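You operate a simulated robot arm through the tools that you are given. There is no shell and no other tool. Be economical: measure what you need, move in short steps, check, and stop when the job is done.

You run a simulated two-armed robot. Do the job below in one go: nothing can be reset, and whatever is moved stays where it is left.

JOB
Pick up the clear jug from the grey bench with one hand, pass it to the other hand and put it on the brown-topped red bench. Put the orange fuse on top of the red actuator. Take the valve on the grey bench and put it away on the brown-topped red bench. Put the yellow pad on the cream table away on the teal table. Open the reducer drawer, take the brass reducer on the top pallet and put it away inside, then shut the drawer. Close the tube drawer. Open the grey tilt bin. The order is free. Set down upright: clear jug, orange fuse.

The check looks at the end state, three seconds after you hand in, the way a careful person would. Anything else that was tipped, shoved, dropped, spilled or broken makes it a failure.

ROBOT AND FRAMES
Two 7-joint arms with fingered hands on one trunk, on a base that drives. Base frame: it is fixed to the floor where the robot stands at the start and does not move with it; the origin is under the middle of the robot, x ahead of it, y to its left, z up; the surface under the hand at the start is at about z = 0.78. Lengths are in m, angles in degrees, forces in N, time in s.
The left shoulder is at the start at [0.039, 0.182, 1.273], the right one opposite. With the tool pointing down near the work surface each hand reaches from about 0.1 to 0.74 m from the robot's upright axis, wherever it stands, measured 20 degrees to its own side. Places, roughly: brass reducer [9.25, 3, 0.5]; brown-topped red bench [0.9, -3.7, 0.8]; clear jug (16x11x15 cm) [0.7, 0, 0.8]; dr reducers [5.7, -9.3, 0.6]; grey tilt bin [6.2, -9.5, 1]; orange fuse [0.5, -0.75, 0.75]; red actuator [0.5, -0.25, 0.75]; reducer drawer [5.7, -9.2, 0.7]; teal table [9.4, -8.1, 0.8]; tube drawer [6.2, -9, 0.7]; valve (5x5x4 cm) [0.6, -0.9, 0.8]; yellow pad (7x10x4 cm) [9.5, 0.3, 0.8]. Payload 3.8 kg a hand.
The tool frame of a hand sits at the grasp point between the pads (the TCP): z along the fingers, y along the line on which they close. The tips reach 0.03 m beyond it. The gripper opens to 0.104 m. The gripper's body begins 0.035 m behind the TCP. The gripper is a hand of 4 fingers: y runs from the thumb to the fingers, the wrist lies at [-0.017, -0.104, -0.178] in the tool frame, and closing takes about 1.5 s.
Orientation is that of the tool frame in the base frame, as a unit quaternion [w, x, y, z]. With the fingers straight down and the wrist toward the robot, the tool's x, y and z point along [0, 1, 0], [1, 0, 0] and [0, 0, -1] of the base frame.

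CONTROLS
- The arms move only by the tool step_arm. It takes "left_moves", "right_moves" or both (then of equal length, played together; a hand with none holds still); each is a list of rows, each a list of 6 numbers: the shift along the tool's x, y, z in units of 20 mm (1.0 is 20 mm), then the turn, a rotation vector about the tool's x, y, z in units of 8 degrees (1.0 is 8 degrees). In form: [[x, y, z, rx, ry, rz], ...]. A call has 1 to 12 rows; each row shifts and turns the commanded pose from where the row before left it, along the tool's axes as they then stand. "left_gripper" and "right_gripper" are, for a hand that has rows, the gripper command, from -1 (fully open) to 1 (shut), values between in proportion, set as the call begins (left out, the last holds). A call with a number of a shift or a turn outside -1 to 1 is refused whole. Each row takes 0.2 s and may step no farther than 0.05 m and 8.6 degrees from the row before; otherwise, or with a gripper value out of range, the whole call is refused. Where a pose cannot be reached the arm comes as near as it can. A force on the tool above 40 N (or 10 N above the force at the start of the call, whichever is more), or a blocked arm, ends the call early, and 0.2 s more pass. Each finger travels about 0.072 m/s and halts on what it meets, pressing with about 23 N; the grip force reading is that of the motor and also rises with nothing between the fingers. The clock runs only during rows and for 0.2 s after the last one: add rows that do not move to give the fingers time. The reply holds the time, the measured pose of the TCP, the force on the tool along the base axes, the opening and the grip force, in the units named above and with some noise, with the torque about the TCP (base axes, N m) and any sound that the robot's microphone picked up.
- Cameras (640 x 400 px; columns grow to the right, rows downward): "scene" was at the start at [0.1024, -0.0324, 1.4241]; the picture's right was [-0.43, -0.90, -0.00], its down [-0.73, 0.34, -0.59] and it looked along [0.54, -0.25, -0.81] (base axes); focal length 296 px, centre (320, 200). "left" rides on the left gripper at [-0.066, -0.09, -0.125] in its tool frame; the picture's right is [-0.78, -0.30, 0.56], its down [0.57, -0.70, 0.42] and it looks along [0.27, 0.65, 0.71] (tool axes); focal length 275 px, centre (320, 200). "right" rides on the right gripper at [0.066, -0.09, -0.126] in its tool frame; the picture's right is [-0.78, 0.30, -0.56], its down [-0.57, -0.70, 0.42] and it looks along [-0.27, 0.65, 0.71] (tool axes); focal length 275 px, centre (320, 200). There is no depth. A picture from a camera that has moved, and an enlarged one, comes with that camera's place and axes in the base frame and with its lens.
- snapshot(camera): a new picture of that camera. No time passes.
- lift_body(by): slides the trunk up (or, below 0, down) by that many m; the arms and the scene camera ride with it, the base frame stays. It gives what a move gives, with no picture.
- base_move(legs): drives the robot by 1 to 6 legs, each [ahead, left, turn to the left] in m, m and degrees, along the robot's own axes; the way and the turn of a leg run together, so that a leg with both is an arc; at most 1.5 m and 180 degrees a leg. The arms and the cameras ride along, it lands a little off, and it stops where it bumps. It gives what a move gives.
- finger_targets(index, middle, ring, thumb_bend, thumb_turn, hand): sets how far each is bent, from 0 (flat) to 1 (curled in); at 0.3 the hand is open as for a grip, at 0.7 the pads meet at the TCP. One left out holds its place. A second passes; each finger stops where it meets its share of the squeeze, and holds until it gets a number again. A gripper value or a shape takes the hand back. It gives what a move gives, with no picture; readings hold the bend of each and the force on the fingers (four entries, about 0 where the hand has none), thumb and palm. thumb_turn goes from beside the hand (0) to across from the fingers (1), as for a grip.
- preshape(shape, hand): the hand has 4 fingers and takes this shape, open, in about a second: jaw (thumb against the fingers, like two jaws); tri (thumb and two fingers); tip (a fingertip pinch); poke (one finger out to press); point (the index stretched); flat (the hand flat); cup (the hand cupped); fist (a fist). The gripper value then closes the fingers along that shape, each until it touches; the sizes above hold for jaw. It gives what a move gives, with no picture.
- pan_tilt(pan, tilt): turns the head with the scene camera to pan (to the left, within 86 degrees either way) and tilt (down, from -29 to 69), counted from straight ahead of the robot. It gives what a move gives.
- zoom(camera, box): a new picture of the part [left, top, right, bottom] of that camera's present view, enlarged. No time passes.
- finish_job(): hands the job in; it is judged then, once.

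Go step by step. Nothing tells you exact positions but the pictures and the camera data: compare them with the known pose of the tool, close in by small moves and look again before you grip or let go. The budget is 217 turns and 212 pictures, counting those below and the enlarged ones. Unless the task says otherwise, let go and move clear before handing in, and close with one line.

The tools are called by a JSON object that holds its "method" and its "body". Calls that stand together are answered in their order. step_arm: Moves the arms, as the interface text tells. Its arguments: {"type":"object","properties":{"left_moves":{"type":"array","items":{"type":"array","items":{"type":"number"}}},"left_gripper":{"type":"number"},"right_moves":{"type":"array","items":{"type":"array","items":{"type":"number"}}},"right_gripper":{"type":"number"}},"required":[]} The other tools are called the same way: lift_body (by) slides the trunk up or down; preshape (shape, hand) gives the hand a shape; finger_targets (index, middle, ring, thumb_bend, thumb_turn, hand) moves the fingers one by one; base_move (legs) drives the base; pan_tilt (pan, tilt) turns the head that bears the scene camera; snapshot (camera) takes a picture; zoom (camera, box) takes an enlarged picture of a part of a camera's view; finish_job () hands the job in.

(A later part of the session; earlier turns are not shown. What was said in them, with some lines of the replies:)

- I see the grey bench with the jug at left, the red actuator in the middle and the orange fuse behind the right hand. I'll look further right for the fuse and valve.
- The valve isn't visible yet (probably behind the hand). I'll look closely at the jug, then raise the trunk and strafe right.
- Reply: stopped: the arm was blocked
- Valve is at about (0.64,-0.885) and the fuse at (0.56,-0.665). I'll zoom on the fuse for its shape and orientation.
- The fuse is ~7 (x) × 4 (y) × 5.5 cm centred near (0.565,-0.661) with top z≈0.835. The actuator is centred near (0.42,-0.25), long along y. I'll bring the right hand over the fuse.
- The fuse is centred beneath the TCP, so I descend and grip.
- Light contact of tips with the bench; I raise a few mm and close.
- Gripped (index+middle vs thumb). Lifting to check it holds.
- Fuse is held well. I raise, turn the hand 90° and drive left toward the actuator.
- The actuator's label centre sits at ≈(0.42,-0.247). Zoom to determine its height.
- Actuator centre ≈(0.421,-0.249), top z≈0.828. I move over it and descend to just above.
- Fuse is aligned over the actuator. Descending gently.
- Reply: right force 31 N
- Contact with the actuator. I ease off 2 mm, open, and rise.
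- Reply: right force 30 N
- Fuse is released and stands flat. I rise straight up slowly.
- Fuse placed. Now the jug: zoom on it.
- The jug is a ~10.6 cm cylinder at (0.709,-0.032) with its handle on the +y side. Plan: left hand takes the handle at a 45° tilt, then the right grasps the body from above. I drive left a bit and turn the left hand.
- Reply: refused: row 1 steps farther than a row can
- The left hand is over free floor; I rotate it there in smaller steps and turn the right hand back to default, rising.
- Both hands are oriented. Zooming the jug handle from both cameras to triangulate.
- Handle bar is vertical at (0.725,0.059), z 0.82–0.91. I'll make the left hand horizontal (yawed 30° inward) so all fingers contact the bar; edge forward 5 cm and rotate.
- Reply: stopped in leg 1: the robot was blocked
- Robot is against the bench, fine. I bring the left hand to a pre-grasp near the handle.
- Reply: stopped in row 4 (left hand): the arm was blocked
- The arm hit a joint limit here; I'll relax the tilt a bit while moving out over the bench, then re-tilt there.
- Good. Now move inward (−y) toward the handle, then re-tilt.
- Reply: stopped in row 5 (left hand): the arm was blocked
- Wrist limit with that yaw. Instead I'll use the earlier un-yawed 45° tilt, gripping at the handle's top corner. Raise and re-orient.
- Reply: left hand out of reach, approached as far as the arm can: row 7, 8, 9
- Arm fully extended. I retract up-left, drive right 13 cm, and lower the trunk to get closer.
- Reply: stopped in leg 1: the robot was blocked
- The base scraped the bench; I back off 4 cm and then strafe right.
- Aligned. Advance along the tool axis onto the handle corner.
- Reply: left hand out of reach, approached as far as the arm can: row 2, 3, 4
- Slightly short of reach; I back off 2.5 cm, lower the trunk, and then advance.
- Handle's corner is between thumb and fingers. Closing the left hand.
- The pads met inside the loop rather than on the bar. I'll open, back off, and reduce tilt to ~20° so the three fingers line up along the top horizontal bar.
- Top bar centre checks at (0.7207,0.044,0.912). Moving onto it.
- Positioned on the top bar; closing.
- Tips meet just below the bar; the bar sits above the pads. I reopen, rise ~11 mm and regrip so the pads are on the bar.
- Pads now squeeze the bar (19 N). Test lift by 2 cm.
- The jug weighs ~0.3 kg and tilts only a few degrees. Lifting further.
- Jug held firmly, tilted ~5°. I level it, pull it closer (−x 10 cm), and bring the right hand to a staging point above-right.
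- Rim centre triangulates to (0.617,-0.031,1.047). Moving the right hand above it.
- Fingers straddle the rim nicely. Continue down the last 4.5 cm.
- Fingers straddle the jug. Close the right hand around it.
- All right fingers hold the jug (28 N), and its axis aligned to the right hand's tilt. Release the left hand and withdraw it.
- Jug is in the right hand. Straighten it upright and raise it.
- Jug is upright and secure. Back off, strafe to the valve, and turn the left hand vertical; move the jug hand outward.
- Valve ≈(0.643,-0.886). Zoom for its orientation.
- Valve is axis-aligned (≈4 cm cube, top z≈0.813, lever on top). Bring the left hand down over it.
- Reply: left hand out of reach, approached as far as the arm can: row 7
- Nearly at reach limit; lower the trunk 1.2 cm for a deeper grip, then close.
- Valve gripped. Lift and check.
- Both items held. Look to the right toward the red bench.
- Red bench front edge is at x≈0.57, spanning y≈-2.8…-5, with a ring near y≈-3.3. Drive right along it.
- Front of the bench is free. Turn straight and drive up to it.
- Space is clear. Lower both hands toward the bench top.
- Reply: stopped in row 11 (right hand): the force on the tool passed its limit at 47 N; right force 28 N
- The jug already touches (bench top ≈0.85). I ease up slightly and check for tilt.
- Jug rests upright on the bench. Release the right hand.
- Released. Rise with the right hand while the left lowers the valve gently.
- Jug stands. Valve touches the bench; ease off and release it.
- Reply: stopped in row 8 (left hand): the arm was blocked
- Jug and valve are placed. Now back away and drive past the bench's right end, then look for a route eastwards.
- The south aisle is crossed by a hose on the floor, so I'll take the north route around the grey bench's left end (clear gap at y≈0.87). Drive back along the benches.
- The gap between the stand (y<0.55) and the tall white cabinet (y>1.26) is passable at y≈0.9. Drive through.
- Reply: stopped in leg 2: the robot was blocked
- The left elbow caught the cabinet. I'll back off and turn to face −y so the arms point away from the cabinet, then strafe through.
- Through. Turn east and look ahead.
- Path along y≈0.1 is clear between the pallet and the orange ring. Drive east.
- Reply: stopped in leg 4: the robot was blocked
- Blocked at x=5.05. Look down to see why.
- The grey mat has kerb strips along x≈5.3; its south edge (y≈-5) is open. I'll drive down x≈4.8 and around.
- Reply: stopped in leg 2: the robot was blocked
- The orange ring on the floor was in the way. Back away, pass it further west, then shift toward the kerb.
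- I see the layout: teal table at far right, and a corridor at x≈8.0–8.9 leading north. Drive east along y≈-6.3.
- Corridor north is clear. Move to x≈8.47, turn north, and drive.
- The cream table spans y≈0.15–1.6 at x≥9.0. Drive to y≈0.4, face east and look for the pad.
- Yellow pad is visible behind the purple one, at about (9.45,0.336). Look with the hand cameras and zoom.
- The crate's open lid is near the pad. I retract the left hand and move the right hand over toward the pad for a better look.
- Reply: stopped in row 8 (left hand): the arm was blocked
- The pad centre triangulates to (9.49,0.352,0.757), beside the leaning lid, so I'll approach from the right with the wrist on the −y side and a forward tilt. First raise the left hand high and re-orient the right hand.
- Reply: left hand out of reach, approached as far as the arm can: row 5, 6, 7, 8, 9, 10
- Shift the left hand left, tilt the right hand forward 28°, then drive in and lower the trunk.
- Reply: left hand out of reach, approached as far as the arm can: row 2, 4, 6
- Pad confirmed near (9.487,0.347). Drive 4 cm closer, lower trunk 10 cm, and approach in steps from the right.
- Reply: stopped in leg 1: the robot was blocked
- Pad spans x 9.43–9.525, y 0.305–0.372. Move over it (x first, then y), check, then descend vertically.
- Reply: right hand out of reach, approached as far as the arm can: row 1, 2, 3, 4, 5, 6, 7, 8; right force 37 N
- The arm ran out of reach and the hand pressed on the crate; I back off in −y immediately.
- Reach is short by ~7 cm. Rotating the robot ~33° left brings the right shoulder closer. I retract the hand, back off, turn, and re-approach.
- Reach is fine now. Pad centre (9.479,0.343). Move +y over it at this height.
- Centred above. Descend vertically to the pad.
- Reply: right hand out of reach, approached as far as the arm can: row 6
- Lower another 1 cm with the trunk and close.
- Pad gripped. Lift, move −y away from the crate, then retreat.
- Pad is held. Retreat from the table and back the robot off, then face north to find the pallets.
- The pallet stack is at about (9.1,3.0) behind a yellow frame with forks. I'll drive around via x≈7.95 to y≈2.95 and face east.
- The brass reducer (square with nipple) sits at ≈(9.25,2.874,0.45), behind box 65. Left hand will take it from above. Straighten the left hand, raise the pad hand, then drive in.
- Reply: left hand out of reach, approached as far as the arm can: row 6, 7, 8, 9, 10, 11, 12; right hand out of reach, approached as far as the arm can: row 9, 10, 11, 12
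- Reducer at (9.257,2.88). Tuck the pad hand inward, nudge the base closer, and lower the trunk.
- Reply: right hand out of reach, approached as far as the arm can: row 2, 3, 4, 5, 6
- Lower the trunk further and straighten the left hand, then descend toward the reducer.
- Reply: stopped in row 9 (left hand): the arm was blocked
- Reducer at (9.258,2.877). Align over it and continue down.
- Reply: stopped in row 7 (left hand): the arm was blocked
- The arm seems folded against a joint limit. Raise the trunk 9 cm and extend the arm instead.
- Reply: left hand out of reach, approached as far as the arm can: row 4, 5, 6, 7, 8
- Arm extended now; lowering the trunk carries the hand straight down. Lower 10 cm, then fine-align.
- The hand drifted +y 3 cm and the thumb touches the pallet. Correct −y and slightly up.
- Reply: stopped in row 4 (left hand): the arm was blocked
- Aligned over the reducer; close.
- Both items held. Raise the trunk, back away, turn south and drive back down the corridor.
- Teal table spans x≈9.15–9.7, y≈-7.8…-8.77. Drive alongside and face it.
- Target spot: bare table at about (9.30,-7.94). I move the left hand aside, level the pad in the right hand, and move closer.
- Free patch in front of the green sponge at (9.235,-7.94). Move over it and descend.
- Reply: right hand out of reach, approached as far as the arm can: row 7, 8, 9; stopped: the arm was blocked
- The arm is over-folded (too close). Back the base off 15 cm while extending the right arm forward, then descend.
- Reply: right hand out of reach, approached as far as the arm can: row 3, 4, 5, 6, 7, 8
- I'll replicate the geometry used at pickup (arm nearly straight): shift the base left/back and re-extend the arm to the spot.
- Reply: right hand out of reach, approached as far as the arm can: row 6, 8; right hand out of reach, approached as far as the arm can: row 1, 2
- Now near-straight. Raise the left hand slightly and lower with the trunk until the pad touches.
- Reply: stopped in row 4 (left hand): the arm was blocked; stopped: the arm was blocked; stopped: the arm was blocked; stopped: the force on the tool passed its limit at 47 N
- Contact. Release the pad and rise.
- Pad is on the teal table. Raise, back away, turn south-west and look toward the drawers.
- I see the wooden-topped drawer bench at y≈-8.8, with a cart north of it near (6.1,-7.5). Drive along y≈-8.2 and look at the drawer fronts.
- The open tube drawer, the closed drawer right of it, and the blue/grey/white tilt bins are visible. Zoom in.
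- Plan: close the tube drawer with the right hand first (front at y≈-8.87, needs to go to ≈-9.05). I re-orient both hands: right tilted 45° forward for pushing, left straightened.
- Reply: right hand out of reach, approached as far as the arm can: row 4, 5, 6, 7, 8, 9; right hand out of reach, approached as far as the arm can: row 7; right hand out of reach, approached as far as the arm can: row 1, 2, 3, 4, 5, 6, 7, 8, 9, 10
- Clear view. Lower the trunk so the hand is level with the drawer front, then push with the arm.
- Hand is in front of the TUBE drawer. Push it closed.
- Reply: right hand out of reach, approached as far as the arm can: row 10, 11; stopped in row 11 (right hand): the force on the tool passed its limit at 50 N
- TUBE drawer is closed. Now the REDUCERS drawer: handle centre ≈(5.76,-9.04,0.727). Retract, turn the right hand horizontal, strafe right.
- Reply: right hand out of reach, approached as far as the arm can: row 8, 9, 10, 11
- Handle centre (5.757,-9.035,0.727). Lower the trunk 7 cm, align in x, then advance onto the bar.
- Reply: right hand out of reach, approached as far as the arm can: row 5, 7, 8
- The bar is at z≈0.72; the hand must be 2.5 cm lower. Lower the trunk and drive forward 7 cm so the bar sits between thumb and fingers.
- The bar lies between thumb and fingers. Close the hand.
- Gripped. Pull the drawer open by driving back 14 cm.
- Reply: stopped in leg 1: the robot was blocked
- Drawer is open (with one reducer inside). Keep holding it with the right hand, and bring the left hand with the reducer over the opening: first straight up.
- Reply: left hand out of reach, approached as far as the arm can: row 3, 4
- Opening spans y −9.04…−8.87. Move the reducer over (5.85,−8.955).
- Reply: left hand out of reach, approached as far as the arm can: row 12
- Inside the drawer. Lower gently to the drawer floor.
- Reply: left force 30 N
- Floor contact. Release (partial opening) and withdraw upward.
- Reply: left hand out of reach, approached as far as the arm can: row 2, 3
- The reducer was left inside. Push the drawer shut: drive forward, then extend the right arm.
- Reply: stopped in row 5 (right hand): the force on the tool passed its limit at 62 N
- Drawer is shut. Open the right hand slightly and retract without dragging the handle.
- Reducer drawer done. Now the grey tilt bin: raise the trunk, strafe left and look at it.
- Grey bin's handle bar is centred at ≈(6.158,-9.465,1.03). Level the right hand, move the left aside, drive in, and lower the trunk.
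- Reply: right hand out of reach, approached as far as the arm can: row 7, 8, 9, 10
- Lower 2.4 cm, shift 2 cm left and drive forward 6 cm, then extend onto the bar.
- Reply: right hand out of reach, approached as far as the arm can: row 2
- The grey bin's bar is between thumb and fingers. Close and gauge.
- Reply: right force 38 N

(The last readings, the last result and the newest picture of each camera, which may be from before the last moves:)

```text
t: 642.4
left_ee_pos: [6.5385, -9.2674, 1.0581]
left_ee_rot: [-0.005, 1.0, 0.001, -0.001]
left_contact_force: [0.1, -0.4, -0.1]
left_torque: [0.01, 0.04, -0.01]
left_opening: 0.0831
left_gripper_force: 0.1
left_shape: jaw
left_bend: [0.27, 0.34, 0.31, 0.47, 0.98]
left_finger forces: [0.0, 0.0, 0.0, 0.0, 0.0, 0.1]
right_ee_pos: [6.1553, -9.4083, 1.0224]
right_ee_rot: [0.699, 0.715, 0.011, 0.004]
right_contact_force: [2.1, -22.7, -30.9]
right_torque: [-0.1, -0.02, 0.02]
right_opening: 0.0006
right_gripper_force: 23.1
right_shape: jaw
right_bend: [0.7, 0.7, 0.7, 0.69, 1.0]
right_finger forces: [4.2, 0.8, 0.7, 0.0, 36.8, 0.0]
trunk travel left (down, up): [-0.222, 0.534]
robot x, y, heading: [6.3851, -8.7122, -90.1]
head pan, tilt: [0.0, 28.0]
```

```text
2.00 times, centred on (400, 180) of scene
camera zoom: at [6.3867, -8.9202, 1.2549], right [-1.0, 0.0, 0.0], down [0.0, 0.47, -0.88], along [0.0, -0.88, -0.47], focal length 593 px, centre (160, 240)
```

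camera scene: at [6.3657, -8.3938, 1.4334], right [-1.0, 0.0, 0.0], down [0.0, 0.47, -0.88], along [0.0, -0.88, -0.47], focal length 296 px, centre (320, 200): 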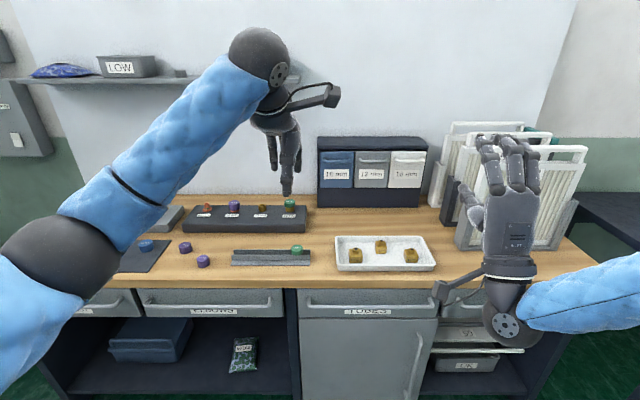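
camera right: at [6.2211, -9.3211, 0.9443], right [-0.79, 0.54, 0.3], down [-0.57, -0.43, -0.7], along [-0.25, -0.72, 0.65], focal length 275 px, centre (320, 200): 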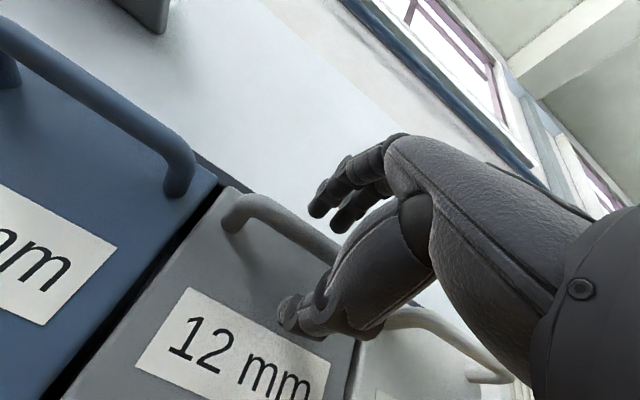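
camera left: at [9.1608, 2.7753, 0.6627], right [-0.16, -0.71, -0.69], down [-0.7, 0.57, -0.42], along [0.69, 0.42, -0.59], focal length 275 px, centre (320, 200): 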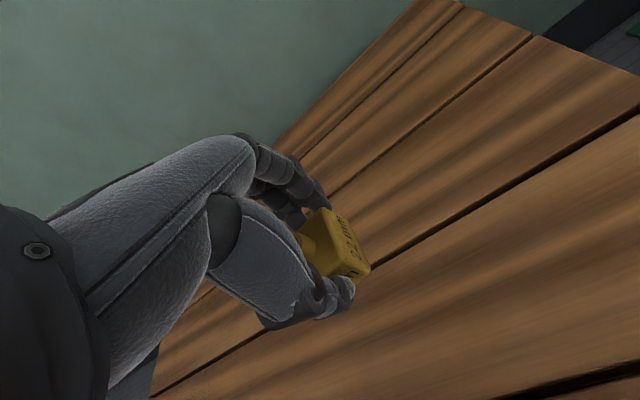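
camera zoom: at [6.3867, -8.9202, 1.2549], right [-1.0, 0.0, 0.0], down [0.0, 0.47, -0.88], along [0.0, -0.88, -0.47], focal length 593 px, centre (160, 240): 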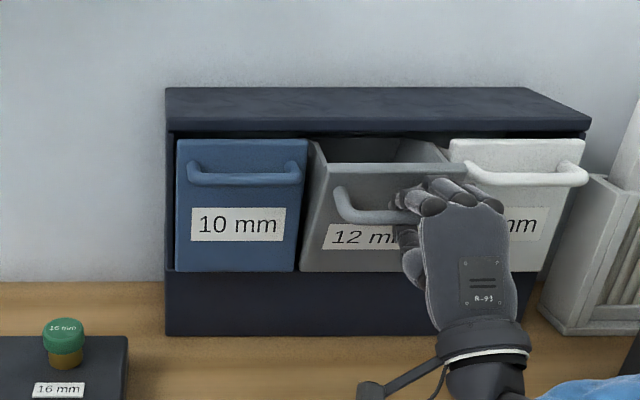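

The bin is tilting out. Follow the arc: out and down.

{"method": "step_arm", "body": {"right_moves": [[0, -0.6, -0.3, 0, 0, 0], [0, -0.6, -0.5, 0, 0, 0], [0, -0.7, -0.5, 0, 0, 0], [0, -0.7, -0.5, 0, 0, 0], [0, -0.7, -0.4, 0, 0, 0]]}}

{"method": "zoom", "body": {"camera": "scene", "box": [300, 80, 500, 280]}}

```text
t: 643.5
left_ee_pos: [6.5396, -9.2659, 1.0602]
left_ee_rot: [-0.005, 1.0, 0.002, -0.001]
left_contact_force: [0.7, -0.5, -0.5]
left_torque: [0.0, 0.0, -0.04]
left_opening: 0.0828
left_gripper_force: 0.2
left_shape: jaw
left_bend: [0.27, 0.34, 0.31, 0.47, 0.98]
left_finger forces: [0.1, 0.0, 0.1, 0.0, 0.0, 0.0]
right_ee_pos: [6.1548, -9.3708, 0.9775]
right_ee_rot: [0.705, 0.709, 0.009, 0.003]
right_contact_force: [4.1, -30.8, -17.0]
right_torque: [-0.28, 0.03, 0.0]
right_opening: 0.0
right_gripper_force: 23.8
right_shape: jaw
right_bend: [0.7, 0.7, 0.7, 0.69, 1.0]
right_finger forces: [6.6, 1.3, 2.3, 0.1, 32.8, 0.0]
right hand out of reach, approached as far as the arm can: row 5
trunk travel left (down, up): [-0.222, 0.534]
robot x, y, heading: [6.3834, -8.7134, -90.0]
head pan, tilt: [0.0, 28.0]
stopped in row 5 (right hand): the force on the tool passed its limit at 53 N (the readings are from after the stop); the commanded pose is now the measured one
```

```text
2.00 times, centred on (400, 180) of scene
camera zoom: at [6.3874, -8.9179, 1.2559], right [-1.0, 0.0, 0.0], down [0.0, 0.47, -0.88], along [0.0, -0.88, -0.47], focal length 593 px, centre (160, 240)
```

zoom: 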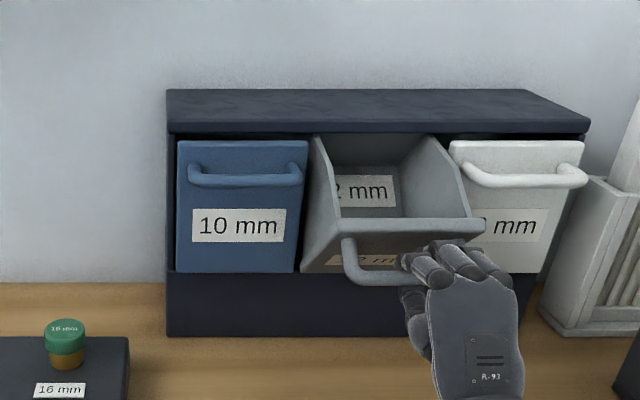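

Bin is wide open at its stop. Relax, release, and retract.

{"method": "step_arm", "body": {"right_moves": [[0, 0.15, 0.25, 0, 0, 0], [0, 0, 0, 0, 0, 0], [0, 0, 0, 0, 0, 0]]}}

{"method": "step_arm", "body": {"right_moves": [[0, 0, 0, 0, 0, 0], [0, 0, 0, 0, 0, 0], [0, 0, 0, 0, 0, 0], [0, 0, 0, 0, 0, 0], [0, 0, 0, 0, 0, 0], [0, 0, -0.5, 0, 0, 0], [0, 0, -0.8, 0, 0, 0]], "right_gripper": -0.5}}

{"method": "base_move", "body": {"legs": [[-0.2, 0, 0]]}}

{"method": "snapshot", "body": {"camera": "scene"}}

```text
t: 644.3
left_ee_pos: [6.5408, -9.2659, 1.0591]
left_ee_rot: [-0.004, 1.0, 0.002, 0.0]
left_contact_force: [-0.4, 0.1, -0.8]
left_torque: [0.01, 0.03, -0.01]
left_opening: 0.0832
left_gripper_force: 0.1
left_shape: jaw
left_bend: [0.27, 0.34, 0.31, 0.47, 0.98]
left_finger forces: [0.1, 0.0, 0.1, 0.1, 0.0, 0.1]
right_ee_pos: [6.1531, -9.3743, 0.9812]
right_ee_rot: [0.707, 0.707, 0.008, 0.004]
right_contact_force: [4.7, -17.9, -11.1]
right_torque: [-0.09, 0.03, 0.02]
right_opening: 0.0
right_gripper_force: 22.9
right_shape: jaw
right_bend: [0.7, 0.7, 0.7, 0.7, 1.0]
right_finger forces: [0.1, 1.4, 2.4, 0.1, 27.5, 0.1]
trunk travel left (down, up): [-0.222, 0.534]
robot x, y, heading: [6.3829, -8.7141, -89.9]
head pan, tilt: [0.0, 28.0]
```

```text
t: 645.9
left_ee_pos: [6.5387, -9.263, 1.0616]
left_ee_rot: [-0.003, 1.0, 0.002, -0.001]
left_contact_force: [0.3, 0.4, 0.7]
left_torque: [-0.01, 0.0, -0.01]
left_opening: 0.0831
left_gripper_force: 0.1
left_shape: jaw
left_bend: [0.27, 0.34, 0.31, 0.47, 0.98]
left_finger forces: [0.0, 0.0, 0.0, 0.0, 0.0, 0.0]
right_ee_pos: [6.1532, -9.3459, 0.9833]
right_ee_rot: [0.709, 0.706, 0.007, 0.005]
right_contact_force: [-0.9, 0.2, -0.1]
right_torque: [0.02, 0.01, -0.01]
right_opening: 0.0782
right_gripper_force: 0.0
right_shape: jaw
right_bend: [0.27, 0.36, 0.33, 0.52, 0.98]
right_finger forces: [0.0, 0.1, 0.0, 0.1, 0.0, 0.1]
trunk travel left (down, up): [-0.222, 0.534]
robot x, y, heading: [6.3873, -8.7137, -90.1]
head pan, tilt: [0.0, 28.0]
```

```text
t: 647.5
left_ee_pos: [6.5385, -9.0633, 1.0617]
left_ee_rot: [-0.002, 1.0, 0.0, -0.001]
left_contact_force: [-0.4, 0.7, -0.8]
left_torque: [-0.08, -0.02, 0.05]
left_opening: 0.083
left_gripper_force: 0.0
left_shape: jaw
left_bend: [0.27, 0.34, 0.31, 0.47, 0.98]
left_finger forces: [0.0, 0.0, 0.1, 0.1, 0.0, 0.1]
right_ee_pos: [6.1515, -9.1432, 0.9838]
right_ee_rot: [0.709, 0.705, 0.007, 0.003]
right_contact_force: [-0.3, -0.2, -0.4]
right_torque: [0.01, -0.01, 0.0]
right_opening: 0.0777
right_gripper_force: 0.0
right_shape: jaw
right_bend: [0.27, 0.36, 0.33, 0.52, 0.98]
right_finger forces: [0.0, 0.0, 0.0, 0.0, 0.0, 0.0]
trunk travel left (down, up): [-0.222, 0.534]
robot x, y, heading: [6.3882, -8.514, -90.6]
head pan, tilt: [0.0, 28.0]
```

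```text
6 pictures are left
camera scene: at [6.3871, -8.7126, 1.2565], right [-1.0, 0.0, 0.0], down [0.0, 0.47, -0.88], along [0.0, -0.88, -0.47], focal length 296 px, centre (320, 200)
```

scene: 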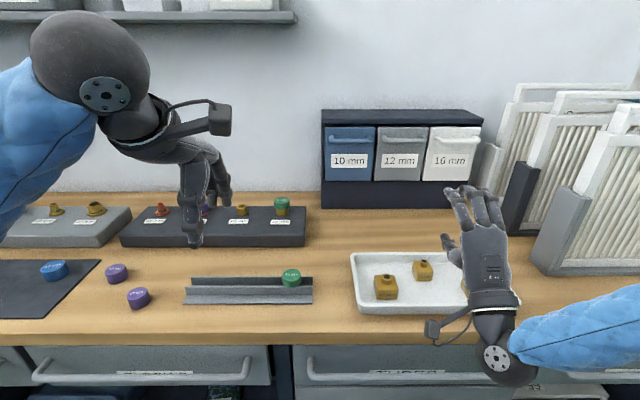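

The bin swung shut when the fingers opened (they pushed up on the tilted panel). I'll reopen it, and this time use the left hand from above inside the bin to hold the panel open while the right lets go. First reposition.

{"method": "base_move", "body": {"legs": [[0, -0.1, 0.6]]}}

{"method": "step_arm", "body": {"left_moves": [[0, 0, -1, 0, 0, 0], [0, 0, -1, 0, 0, 0], [0, 0, -1, 0, 0, 0], [0, 0, -1, 0, 0, 0], [0, 0, -1, 0, 0, 0], [0, 0, -1, 0, 0, 0]], "left_gripper": 1, "right_moves": [[1, 0.5, 0, 0, 0, 0], [1, 0.5, 0, 0, 0, 0], [1, 0.5, 0, 0, 0, 0], [1, 0.5, 0, 0, 0, 0], [1, 0.5, 0, 0, 0, 0], [0, 0, 0, 0, 0, 0]], "right_gripper": -0.1}}

{"method": "base_move", "body": {"legs": [[0.2, 0, 0]]}}

```text
t: 648.6
left_ee_pos: [6.4406, -9.0615, 1.0618]
left_ee_rot: [-0.003, 1.0, 0.005, 0.0]
left_contact_force: [-0.9, -0.1, 0.2]
left_torque: [0.01, -0.03, 0.0]
left_opening: 0.0828
left_gripper_force: 0.1
left_shape: jaw
left_bend: [0.27, 0.34, 0.31, 0.47, 0.98]
left_finger forces: [0.0, 0.1, 0.0, 0.1, 0.0, 0.1]
right_ee_pos: [6.0562, -9.1466, 0.9839]
right_ee_rot: [0.709, 0.705, 0.01, 0.008]
right_contact_force: [-0.8, -0.1, 0.2]
right_torque: [-0.03, 0.01, 0.04]
right_opening: 0.078
right_gripper_force: 0.1
right_shape: jaw
right_bend: [0.27, 0.36, 0.33, 0.52, 0.98]
right_finger forces: [0.0, 0.0, 0.0, 0.1, 0.0, 0.0]
trunk travel left (down, up): [-0.222, 0.534]
robot x, y, heading: [6.2852, -8.5146, -89.5]
head pan, tilt: [0.0, 28.0]
```

```text
t: 650.0
left_ee_pos: [6.4438, -9.0629, 1.1832]
left_ee_rot: [-0.003, 1.0, 0.004, -0.001]
left_contact_force: [0.0, -0.1, 0.0]
left_torque: [-0.01, -0.05, -0.01]
left_opening: 0.0002
left_gripper_force: 22.7
left_shape: jaw
left_bend: [0.7, 0.7, 0.7, 0.5, 1.0]
left_finger forces: [0.0, 0.0, 0.0, 0.1, 0.0, 0.0]
right_ee_pos: [6.1403, -9.1398, 1.0478]
right_ee_rot: [0.709, 0.705, 0.012, 0.007]
right_contact_force: [0.5, -0.8, -0.3]
right_torque: [0.01, -0.02, 0.06]
right_opening: 0.0575
right_gripper_force: 0.1
right_shape: jaw
right_bend: [0.73, 0.42, 0.39, 0.66, 0.99]
right_finger forces: [0.0, 0.1, 0.0, 0.1, 0.1, 0.1]
right hand out of reach, approached as far as the arm can: row 3, 4, 5
trunk travel left (down, up): [-0.222, 0.534]
robot x, y, heading: [6.2851, -8.5146, -89.7]
head pan, tilt: [0.0, 28.0]
```

```text
t: 651.6
left_ee_pos: [6.4439, -9.2668, 1.1813]
left_ee_rot: [-0.004, 1.0, 0.004, -0.001]
left_contact_force: [0.6, -0.1, 0.1]
left_torque: [0.05, 0.0, 0.02]
left_opening: 0.0
left_gripper_force: 23.4
left_shape: jaw
left_bend: [0.7, 0.7, 0.7, 0.5, 1.0]
left_finger forces: [0.0, 0.0, 0.0, 0.0, 0.1, 0.0]
right_ee_pos: [6.1399, -9.3436, 1.0473]
right_ee_rot: [0.708, 0.706, 0.01, 0.006]
right_contact_force: [-0.2, 0.2, 0.3]
right_torque: [-0.02, 0.01, -0.01]
right_opening: 0.0575
right_gripper_force: 0.1
right_shape: jaw
right_bend: [0.73, 0.42, 0.39, 0.66, 0.99]
right_finger forces: [0.0, 0.0, 0.1, 0.0, 0.1, 0.0]
trunk travel left (down, up): [-0.222, 0.534]
robot x, y, heading: [6.2814, -8.7213, -89.6]
head pan, tilt: [0.0, 28.0]
```

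{"method": "step_arm", "body": {"right_moves": [[0.28, -0.23, 1, 0, 0, 0], [0.28, -0.23, 1, 0, 0, 0], [0.28, -0.23, 1, 0, 0, 0], [0, 0, 1, 0, 0, 0], [0, 0, 1, 0, 0, 0], [0, 0, 0, 0, 0, 0]]}}

```text
t: 653.0
left_ee_pos: [6.4436, -9.2658, 1.1814]
left_ee_rot: [-0.003, 1.0, 0.004, -0.001]
left_contact_force: [0.2, -0.8, -1.0]
left_torque: [0.03, 0.03, 0.0]
left_opening: 0.0
left_gripper_force: 22.7
left_shape: jaw
left_bend: [0.7, 0.7, 0.7, 0.5, 1.0]
left_finger forces: [0.1, 0.0, 0.0, 0.0, 0.0, 0.0]
right_ee_pos: [6.1143, -9.4197, 1.0658]
right_ee_rot: [0.708, 0.706, 0.011, 0.007]
right_contact_force: [0.2, 1.0, -0.8]
right_torque: [0.01, -0.04, -0.01]
right_opening: 0.0576
right_gripper_force: 0.0
right_shape: jaw
right_bend: [0.73, 0.42, 0.39, 0.66, 0.99]
right_finger forces: [0.0, 0.0, 0.1, 0.1, 0.2, 0.1]
right hand out of reach, approached as far as the arm can: row 1, 2, 3, 4, 5
trunk travel left (down, up): [-0.222, 0.534]
robot x, y, heading: [6.2892, -8.7181, -89.7]
head pan, tilt: [0.0, 28.0]
```

That base offset is out of the right arm's range. Return to the earlier base position and re-grip.

{"method": "base_move", "body": {"legs": [[-0.12, 0, 0], [0, 0.1, -0.3], [0.115, 0, 0]]}}

```text
t: 655.9
left_ee_pos: [6.5412, -9.2618, 1.1811]
left_ee_rot: [-0.003, 1.0, 0.002, -0.001]
left_contact_force: [-0.3, 0.0, -1.0]
left_torque: [0.01, 0.0, -0.01]
left_opening: 0.0002
left_gripper_force: 22.7
left_shape: jaw
left_bend: [0.7, 0.7, 0.7, 0.5, 1.0]
left_finger forces: [0.1, 0.0, 0.0, 0.0, 0.0, 0.0]
right_ee_pos: [6.2102, -9.4136, 1.065]
right_ee_rot: [0.707, 0.707, 0.009, 0.005]
right_contact_force: [-0.6, 0.0, -0.1]
right_torque: [-0.05, -0.01, 0.0]
right_opening: 0.0579
right_gripper_force: 0.0
right_shape: jaw
right_bend: [0.73, 0.42, 0.39, 0.66, 0.99]
right_finger forces: [0.1, 0.0, 0.0, 0.0, 0.0, 0.1]
trunk travel left (down, up): [-0.222, 0.534]
robot x, y, heading: [6.3829, -8.7096, -90.1]
head pan, tilt: [0.0, 28.0]
```

{"method": "step_arm", "body": {"right_moves": [[0, 0, -1, 0, 0, 0], [0, 0, -1, 0, 0, 0], [0, 0, -1, 0, 0, 0], [-0.9, -0.53, 0, 0, 0, 0], [-0.9, -0.53, 0, 0, 0, 0], [-0.9, -0.53, 0, 0, 0, 0], [0, 0, 1, 0, 0, 0], [0, 0, 1, 0, 0, 0], [0, 0, 1, 0, 0, 0]]}}

```text
t: 657.9
left_ee_pos: [6.5404, -9.2604, 1.1815]
left_ee_rot: [-0.003, 1.0, 0.001, -0.001]
left_contact_force: [-0.3, 0.0, 0.1]
left_torque: [0.0, 0.03, 0.01]
left_opening: 0.0001
left_gripper_force: 23.0
left_shape: jaw
left_bend: [0.7, 0.7, 0.7, 0.5, 1.0]
left_finger forces: [0.0, 0.1, 0.1, 0.0, 0.0, 0.0]
right_ee_pos: [6.1565, -9.4134, 1.0341]
right_ee_rot: [0.708, 0.706, 0.009, 0.004]
right_contact_force: [0.3, -1.2, 1.3]
right_torque: [0.0, 0.01, -0.02]
right_opening: 0.0575
right_gripper_force: 0.1
right_shape: jaw
right_bend: [0.73, 0.42, 0.39, 0.66, 0.99]
right_finger forces: [0.0, 0.1, 0.0, 0.0, 0.0, 0.0]
trunk travel left (down, up): [-0.222, 0.534]
robot x, y, heading: [6.3902, -8.7104, -90.1]
head pan, tilt: [0.0, 28.0]
```

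{"method": "step_arm", "body": {"right_moves": [[0, 0, 0.9, 0, 0, 0], [0, 0, 0.9, 0, 0, 0], [0, 0, 0, 0, 0, 0]]}}

{"method": "step_arm", "body": {"right_moves": [[0, 0, 0, 0, 0, 0], [0, 0, 0, 0, 0, 0], [0, 0, 0, 0, 0, 0], [0, 0, 0, 0, 0, 0], [0, 0, 0, 0, 0, 0], [0, 0, 0, 0, 0, 0]], "right_gripper": 1}}

{"method": "step_arm", "body": {"right_moves": [[0, -0.1, -0.66, 0, 0, 0], [0, -0.15, -0.66, 0, 0, 0], [0, -0.37, -0.65, 0, 0, 0], [0, -0.37, -0.65, 0, 0, 0], [0, -0.57, -0.48, 0, 0, 0], [0, -0.57, -0.48, 0, 0, 0], [0, -0.52, -0.22, 0, 0, 0], [0, -0.52, -0.22, 0, 0, 0], [0, -0.5, -0.1, 0, 0, 0], [0, -0.5, 0, 0, 0, 0]]}}

{"method": "snapshot", "body": {"camera": "scene"}}

```text
t: 658.7
left_ee_pos: [6.5394, -9.261, 1.1815]
left_ee_rot: [-0.002, 1.0, 0.001, -0.001]
left_contact_force: [0.3, -0.7, 0.3]
left_torque: [-0.01, 0.01, 0.0]
left_opening: 0.0
left_gripper_force: 23.0
left_shape: jaw
left_bend: [0.7, 0.7, 0.7, 0.5, 1.0]
left_finger forces: [0.0, 0.0, 0.0, 0.0, 0.1, 0.0]
right_ee_pos: [6.1537, -9.4467, 1.0371]
right_ee_rot: [0.708, 0.707, 0.009, 0.004]
right_contact_force: [0.6, 0.6, 0.6]
right_torque: [0.01, 0.0, 0.03]
right_opening: 0.0577
right_gripper_force: 0.1
right_shape: jaw
right_bend: [0.73, 0.42, 0.39, 0.66, 0.99]
right_finger forces: [0.0, 0.0, 0.1, 0.0, 0.0, 0.0]
trunk travel left (down, up): [-0.222, 0.534]
robot x, y, heading: [6.3861, -8.711, -90.3]
head pan, tilt: [0.0, 28.0]
```

```text
t: 660.1
left_ee_pos: [6.5395, -9.2612, 1.1803]
left_ee_rot: [-0.003, 1.0, 0.002, 0.0]
left_contact_force: [-0.3, -0.2, -0.5]
left_torque: [0.03, 0.04, 0.03]
left_opening: 0.0
left_gripper_force: 22.9
left_shape: jaw
left_bend: [0.7, 0.7, 0.7, 0.5, 1.0]
left_finger forces: [0.1, 0.0, 0.0, 0.0, 0.0, 0.0]
right_ee_pos: [6.1556, -9.4482, 1.0342]
right_ee_rot: [0.707, 0.707, 0.01, 0.004]
right_contact_force: [0.3, -2.6, -3.9]
right_torque: [0.0, 0.01, 0.07]
right_opening: 0.0025
right_gripper_force: 23.2
right_shape: jaw
right_bend: [0.7, 0.7, 0.7, 0.75, 1.0]
right_finger forces: [4.0, 0.0, 2.0, 0.0, 19.4, 0.1]
trunk travel left (down, up): [-0.222, 0.534]
robot x, y, heading: [6.382, -8.7095, -89.8]
head pan, tilt: [0.0, 28.0]
```

```text
t: 662.0
left_ee_pos: [6.5416, -9.2637, 1.1798]
left_ee_rot: [-0.004, 1.0, 0.001, -0.001]
left_contact_force: [-0.1, -0.5, 0.5]
left_torque: [0.03, -0.04, -0.02]
left_opening: 0.0001
left_gripper_force: 22.8
left_shape: jaw
left_bend: [0.7, 0.7, 0.7, 0.5, 1.0]
left_finger forces: [0.0, 0.0, 0.0, 0.1, 0.0, 0.0]
right_ee_pos: [6.1537, -9.3718, 0.9757]
right_ee_rot: [0.705, 0.709, 0.013, 0.005]
right_contact_force: [5.5, -23.4, -12.6]
right_torque: [-0.19, 0.03, 0.01]
right_opening: 0.002
right_gripper_force: 22.7
right_shape: jaw
right_bend: [0.7, 0.7, 0.7, 0.73, 1.0]
right_finger forces: [0.3, 0.0, 3.7, 0.1, 29.0, 0.0]
right hand out of reach, approached as far as the arm can: row 8, 9
trunk travel left (down, up): [-0.222, 0.534]
robot x, y, heading: [6.3891, -8.708, -90.0]
head pan, tilt: [0.0, 28.0]
stopped in row 9 (right hand): the force on the tool passed its limit at 42 N (the readings are from after the stop); the commanded pose is now the measured one
```

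```text
5 pictures are left
camera scene: at [6.3877, -8.9142, 1.2557], right [-1.0, 0.0, 0.0], down [0.0, 0.47, -0.88], along [0.0, -0.88, -0.47], focal length 296 px, centre (320, 200)
```

scene: 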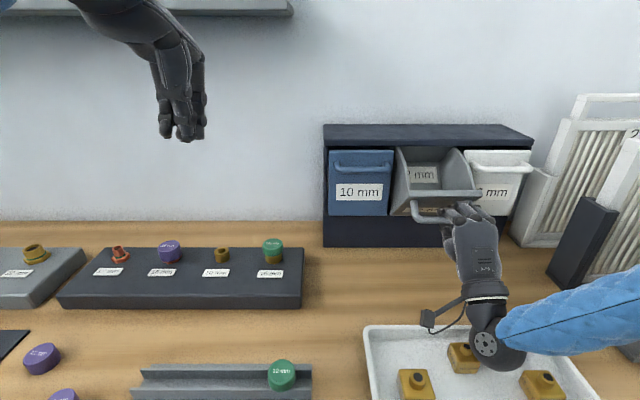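

Fully open at its stop. Release with only a small finger opening and retract outward so any drag keeps it open.

{"method": "step_arm", "body": {"right_moves": [[0, 0, 0, 0, 0, 0], [0, 0, 0, 0, 0, 0], [0, -0.1, -0.2, 0, 0, 0], [0, -0.1, -0.3, 0, 0, 0], [0, -0.1, -0.5, 0, 0, 0], [0, 0, -0.6, 0, 0, 0]], "right_gripper": 0.55}}

{"method": "zoom", "body": {"camera": "scene", "box": [300, 100, 540, 300]}}

```text
t: 663.4
left_ee_pos: [6.5411, -9.2604, 1.1812]
left_ee_rot: [-0.003, 1.0, 0.002, -0.001]
left_contact_force: [-0.8, 0.2, -0.2]
left_torque: [-0.01, -0.03, 0.05]
left_opening: 0.0001
left_gripper_force: 22.9
left_shape: jaw
left_bend: [0.7, 0.7, 0.7, 0.5, 1.0]
left_finger forces: [0.1, 0.0, 0.0, 0.1, 0.1, 0.0]
right_ee_pos: [6.1524, -9.3351, 0.9725]
right_ee_rot: [0.708, 0.706, 0.012, 0.006]
right_contact_force: [-0.3, 0.4, -1.1]
right_torque: [0.02, 0.0, 0.02]
right_opening: 0.0235
right_gripper_force: 0.0
right_shape: jaw
right_bend: [0.73, 0.57, 0.56, 0.73, 1.0]
right_finger forces: [0.1, 0.1, 0.0, 0.1, 0.8, 0.1]
trunk travel left (down, up): [-0.222, 0.534]
robot x, y, heading: [6.3891, -8.7057, -90.4]
head pan, tilt: [0.0, 28.0]
```

```text
2.00 times, centred on (420, 200) of scene
camera zoom: at [6.3872, -8.9108, 1.2563], right [-1.0, 0.0, 0.0], down [0.0, 0.47, -0.88], along [0.0, -0.88, -0.47], focal length 593 px, centre (120, 200)
```

zoom: 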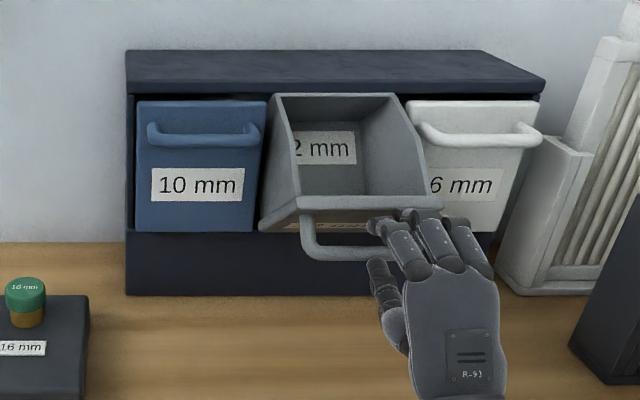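

The bin stays open. Retract the rest of the way and check.

{"method": "step_arm", "body": {"right_moves": [[0, 0, -0.5, 0, 0, 0], [0, 0, -0.8, 0, 0, 0], [0, 0, -0.8, 0, 0, 0]]}}

{"method": "base_move", "body": {"legs": [[-0.25, 0, 0]]}}

{"method": "snapshot", "body": {"camera": "scene"}}

```text
t: 664.2
left_ee_pos: [6.5412, -9.2614, 1.1818]
left_ee_rot: [-0.002, 1.0, 0.002, -0.001]
left_contact_force: [0.6, 0.1, -0.1]
left_torque: [-0.01, 0.0, -0.01]
left_opening: 0.0001
left_gripper_force: 23.3
left_shape: jaw
left_bend: [0.7, 0.7, 0.7, 0.5, 1.0]
left_finger forces: [0.0, 0.0, 0.0, 0.0, 0.0, 0.0]
right_ee_pos: [6.1506, -9.2936, 0.9711]
right_ee_rot: [0.708, 0.706, 0.01, 0.006]
right_contact_force: [0.5, 0.1, -0.2]
right_torque: [0.01, 0.0, -0.01]
right_opening: 0.0233
right_gripper_force: 0.1
right_shape: jaw
right_bend: [0.73, 0.57, 0.56, 0.74, 1.0]
right_finger forces: [0.1, 0.0, 0.0, 0.0, 0.0, 0.0]
trunk travel left (down, up): [-0.222, 0.534]
robot x, y, heading: [6.3877, -8.7149, -90.1]
head pan, tilt: [0.0, 28.0]
```

```text
t: 666.0
left_ee_pos: [6.5415, -9.0082, 1.1804]
left_ee_rot: [-0.002, 1.0, 0.001, -0.001]
left_contact_force: [0.1, 0.1, -0.3]
left_torque: [-0.03, -0.02, -0.02]
left_opening: 0.0
left_gripper_force: 23.1
left_shape: jaw
left_bend: [0.7, 0.7, 0.7, 0.5, 1.0]
left_finger forces: [0.0, 0.0, 0.1, 0.0, 0.1, 0.1]
right_ee_pos: [6.1504, -9.0435, 0.9721]
right_ee_rot: [0.709, 0.706, 0.011, 0.005]
right_contact_force: [0.9, -0.8, 0.9]
right_torque: [-0.01, -0.02, 0.02]
right_opening: 0.0233
right_gripper_force: 0.1
right_shape: jaw
right_bend: [0.73, 0.57, 0.55, 0.74, 1.0]
right_finger forces: [0.0, 0.0, 0.0, 0.1, 0.1, 0.0]
trunk travel left (down, up): [-0.222, 0.534]
robot x, y, heading: [6.3836, -8.4617, -90.1]
head pan, tilt: [0.0, 28.0]
```

```text
3 pictures are left
camera scene: at [6.3876, -8.6588, 1.2565], right [-1.0, 0.0, 0.0], down [0.0, 0.47, -0.88], along [0.0, -0.88, -0.47], focal length 296 px, centre (320, 200)
```

scene: 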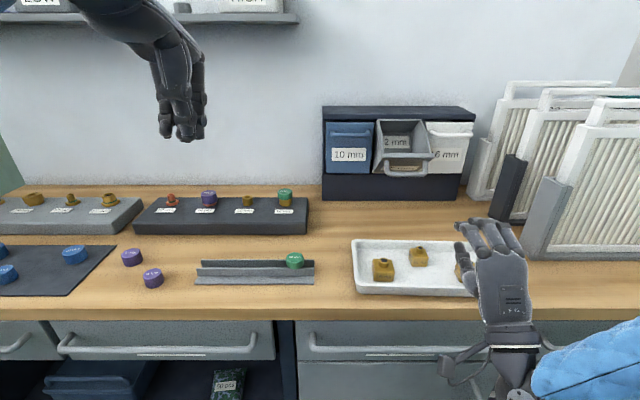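

The grey bin stays open. One last look at the drawers.

{"method": "pan_tilt", "body": {"pan": -20, "tilt": 52}}

{"method": "snapshot", "body": {"camera": "scene"}}

```text
t: 666.9
left_ee_pos: [6.5406, -9.009, 1.181]
left_ee_rot: [-0.002, 1.0, 0.001, -0.001]
left_contact_force: [0.3, 0.7, -1.7]
left_torque: [0.02, 0.01, 0.01]
left_opening: 0.0002
left_gripper_force: 22.5
left_shape: jaw
left_bend: [0.7, 0.7, 0.7, 0.5, 1.0]
left_finger forces: [0.0, 0.0, 0.0, 0.0, 0.0, 0.0]
right_ee_pos: [6.1514, -9.0427, 0.9718]
right_ee_rot: [0.708, 0.706, 0.011, 0.007]
right_contact_force: [-0.3, 0.2, 1.0]
right_torque: [0.01, -0.03, 0.02]
right_opening: 0.0235
right_gripper_force: 0.1
right_shape: jaw
right_bend: [0.73, 0.57, 0.55, 0.74, 1.0]
right_finger forces: [0.0, 0.0, 0.0, 0.0, 0.2, 0.0]
trunk travel left (down, up): [-0.222, 0.534]
robot x, y, heading: [6.386, -8.4632, -90.0]
head pan, tilt: [-20.0, 52.0]
```

```text
2 pictures are left
camera scene: at [6.3619, -8.6392, 1.221], right [-0.94, 0.34, 0.0], down [0.27, 0.74, -0.62], along [-0.21, -0.58, -0.79], focal length 296 px, centre (320, 200)
```

scene: 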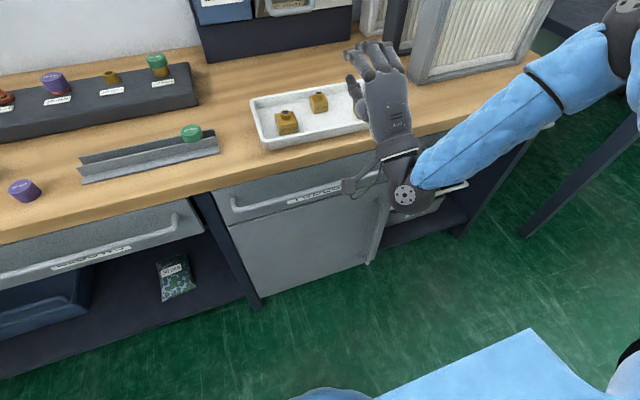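

Everything is in place; I move clear and hand in.

{"method": "base_move", "body": {"legs": [[-0.14, 0, 0]]}}

{"method": "finish_job", "body": {}}

```text
t: 668.2
left_ee_pos: [6.5406, -8.8648, 1.1826]
left_ee_rot: [-0.001, 1.0, 0.0, -0.001]
left_contact_force: [0.2, 0.3, 0.7]
left_torque: [-0.02, 0.01, -0.01]
left_opening: 0.0001
left_gripper_force: 23.1
left_shape: jaw
left_bend: [0.7, 0.7, 0.7, 0.5, 1.0]
left_finger forces: [0.1, 0.1, 0.1, 0.0, 0.0, 0.1]
right_ee_pos: [6.1502, -8.8991, 0.972]
right_ee_rot: [0.709, 0.705, 0.011, 0.005]
right_contact_force: [-0.3, 0.3, 0.3]
right_torque: [0.01, 0.01, 0.01]
right_opening: 0.0231
right_gripper_force: 0.1
right_shape: jaw
right_bend: [0.73, 0.57, 0.55, 0.74, 1.0]
right_finger forces: [0.1, 0.0, 0.0, 0.0, 0.0, 0.0]
trunk travel left (down, up): [-0.222, 0.534]
robot x, y, heading: [6.3862, -8.3158, -90.2]
head pan, tilt: [-20.0, 52.0]
```

```text
The job is handed in.
```

I did every part of the job and handed it in: the jug was passed from hand to hand and stands upright on the red bench with the valve, the fuse is on the actuator, the pad is on the teal table, the reducer is in its shut drawer, the tube drawer is closed and the grey tilt bin is open. On the way the base lightly bumped the grey bench and a few other things, and the right hand pressed the green crate by the pad once; I saw nothing displaced, but I did not photograph the reducer after letting it go.
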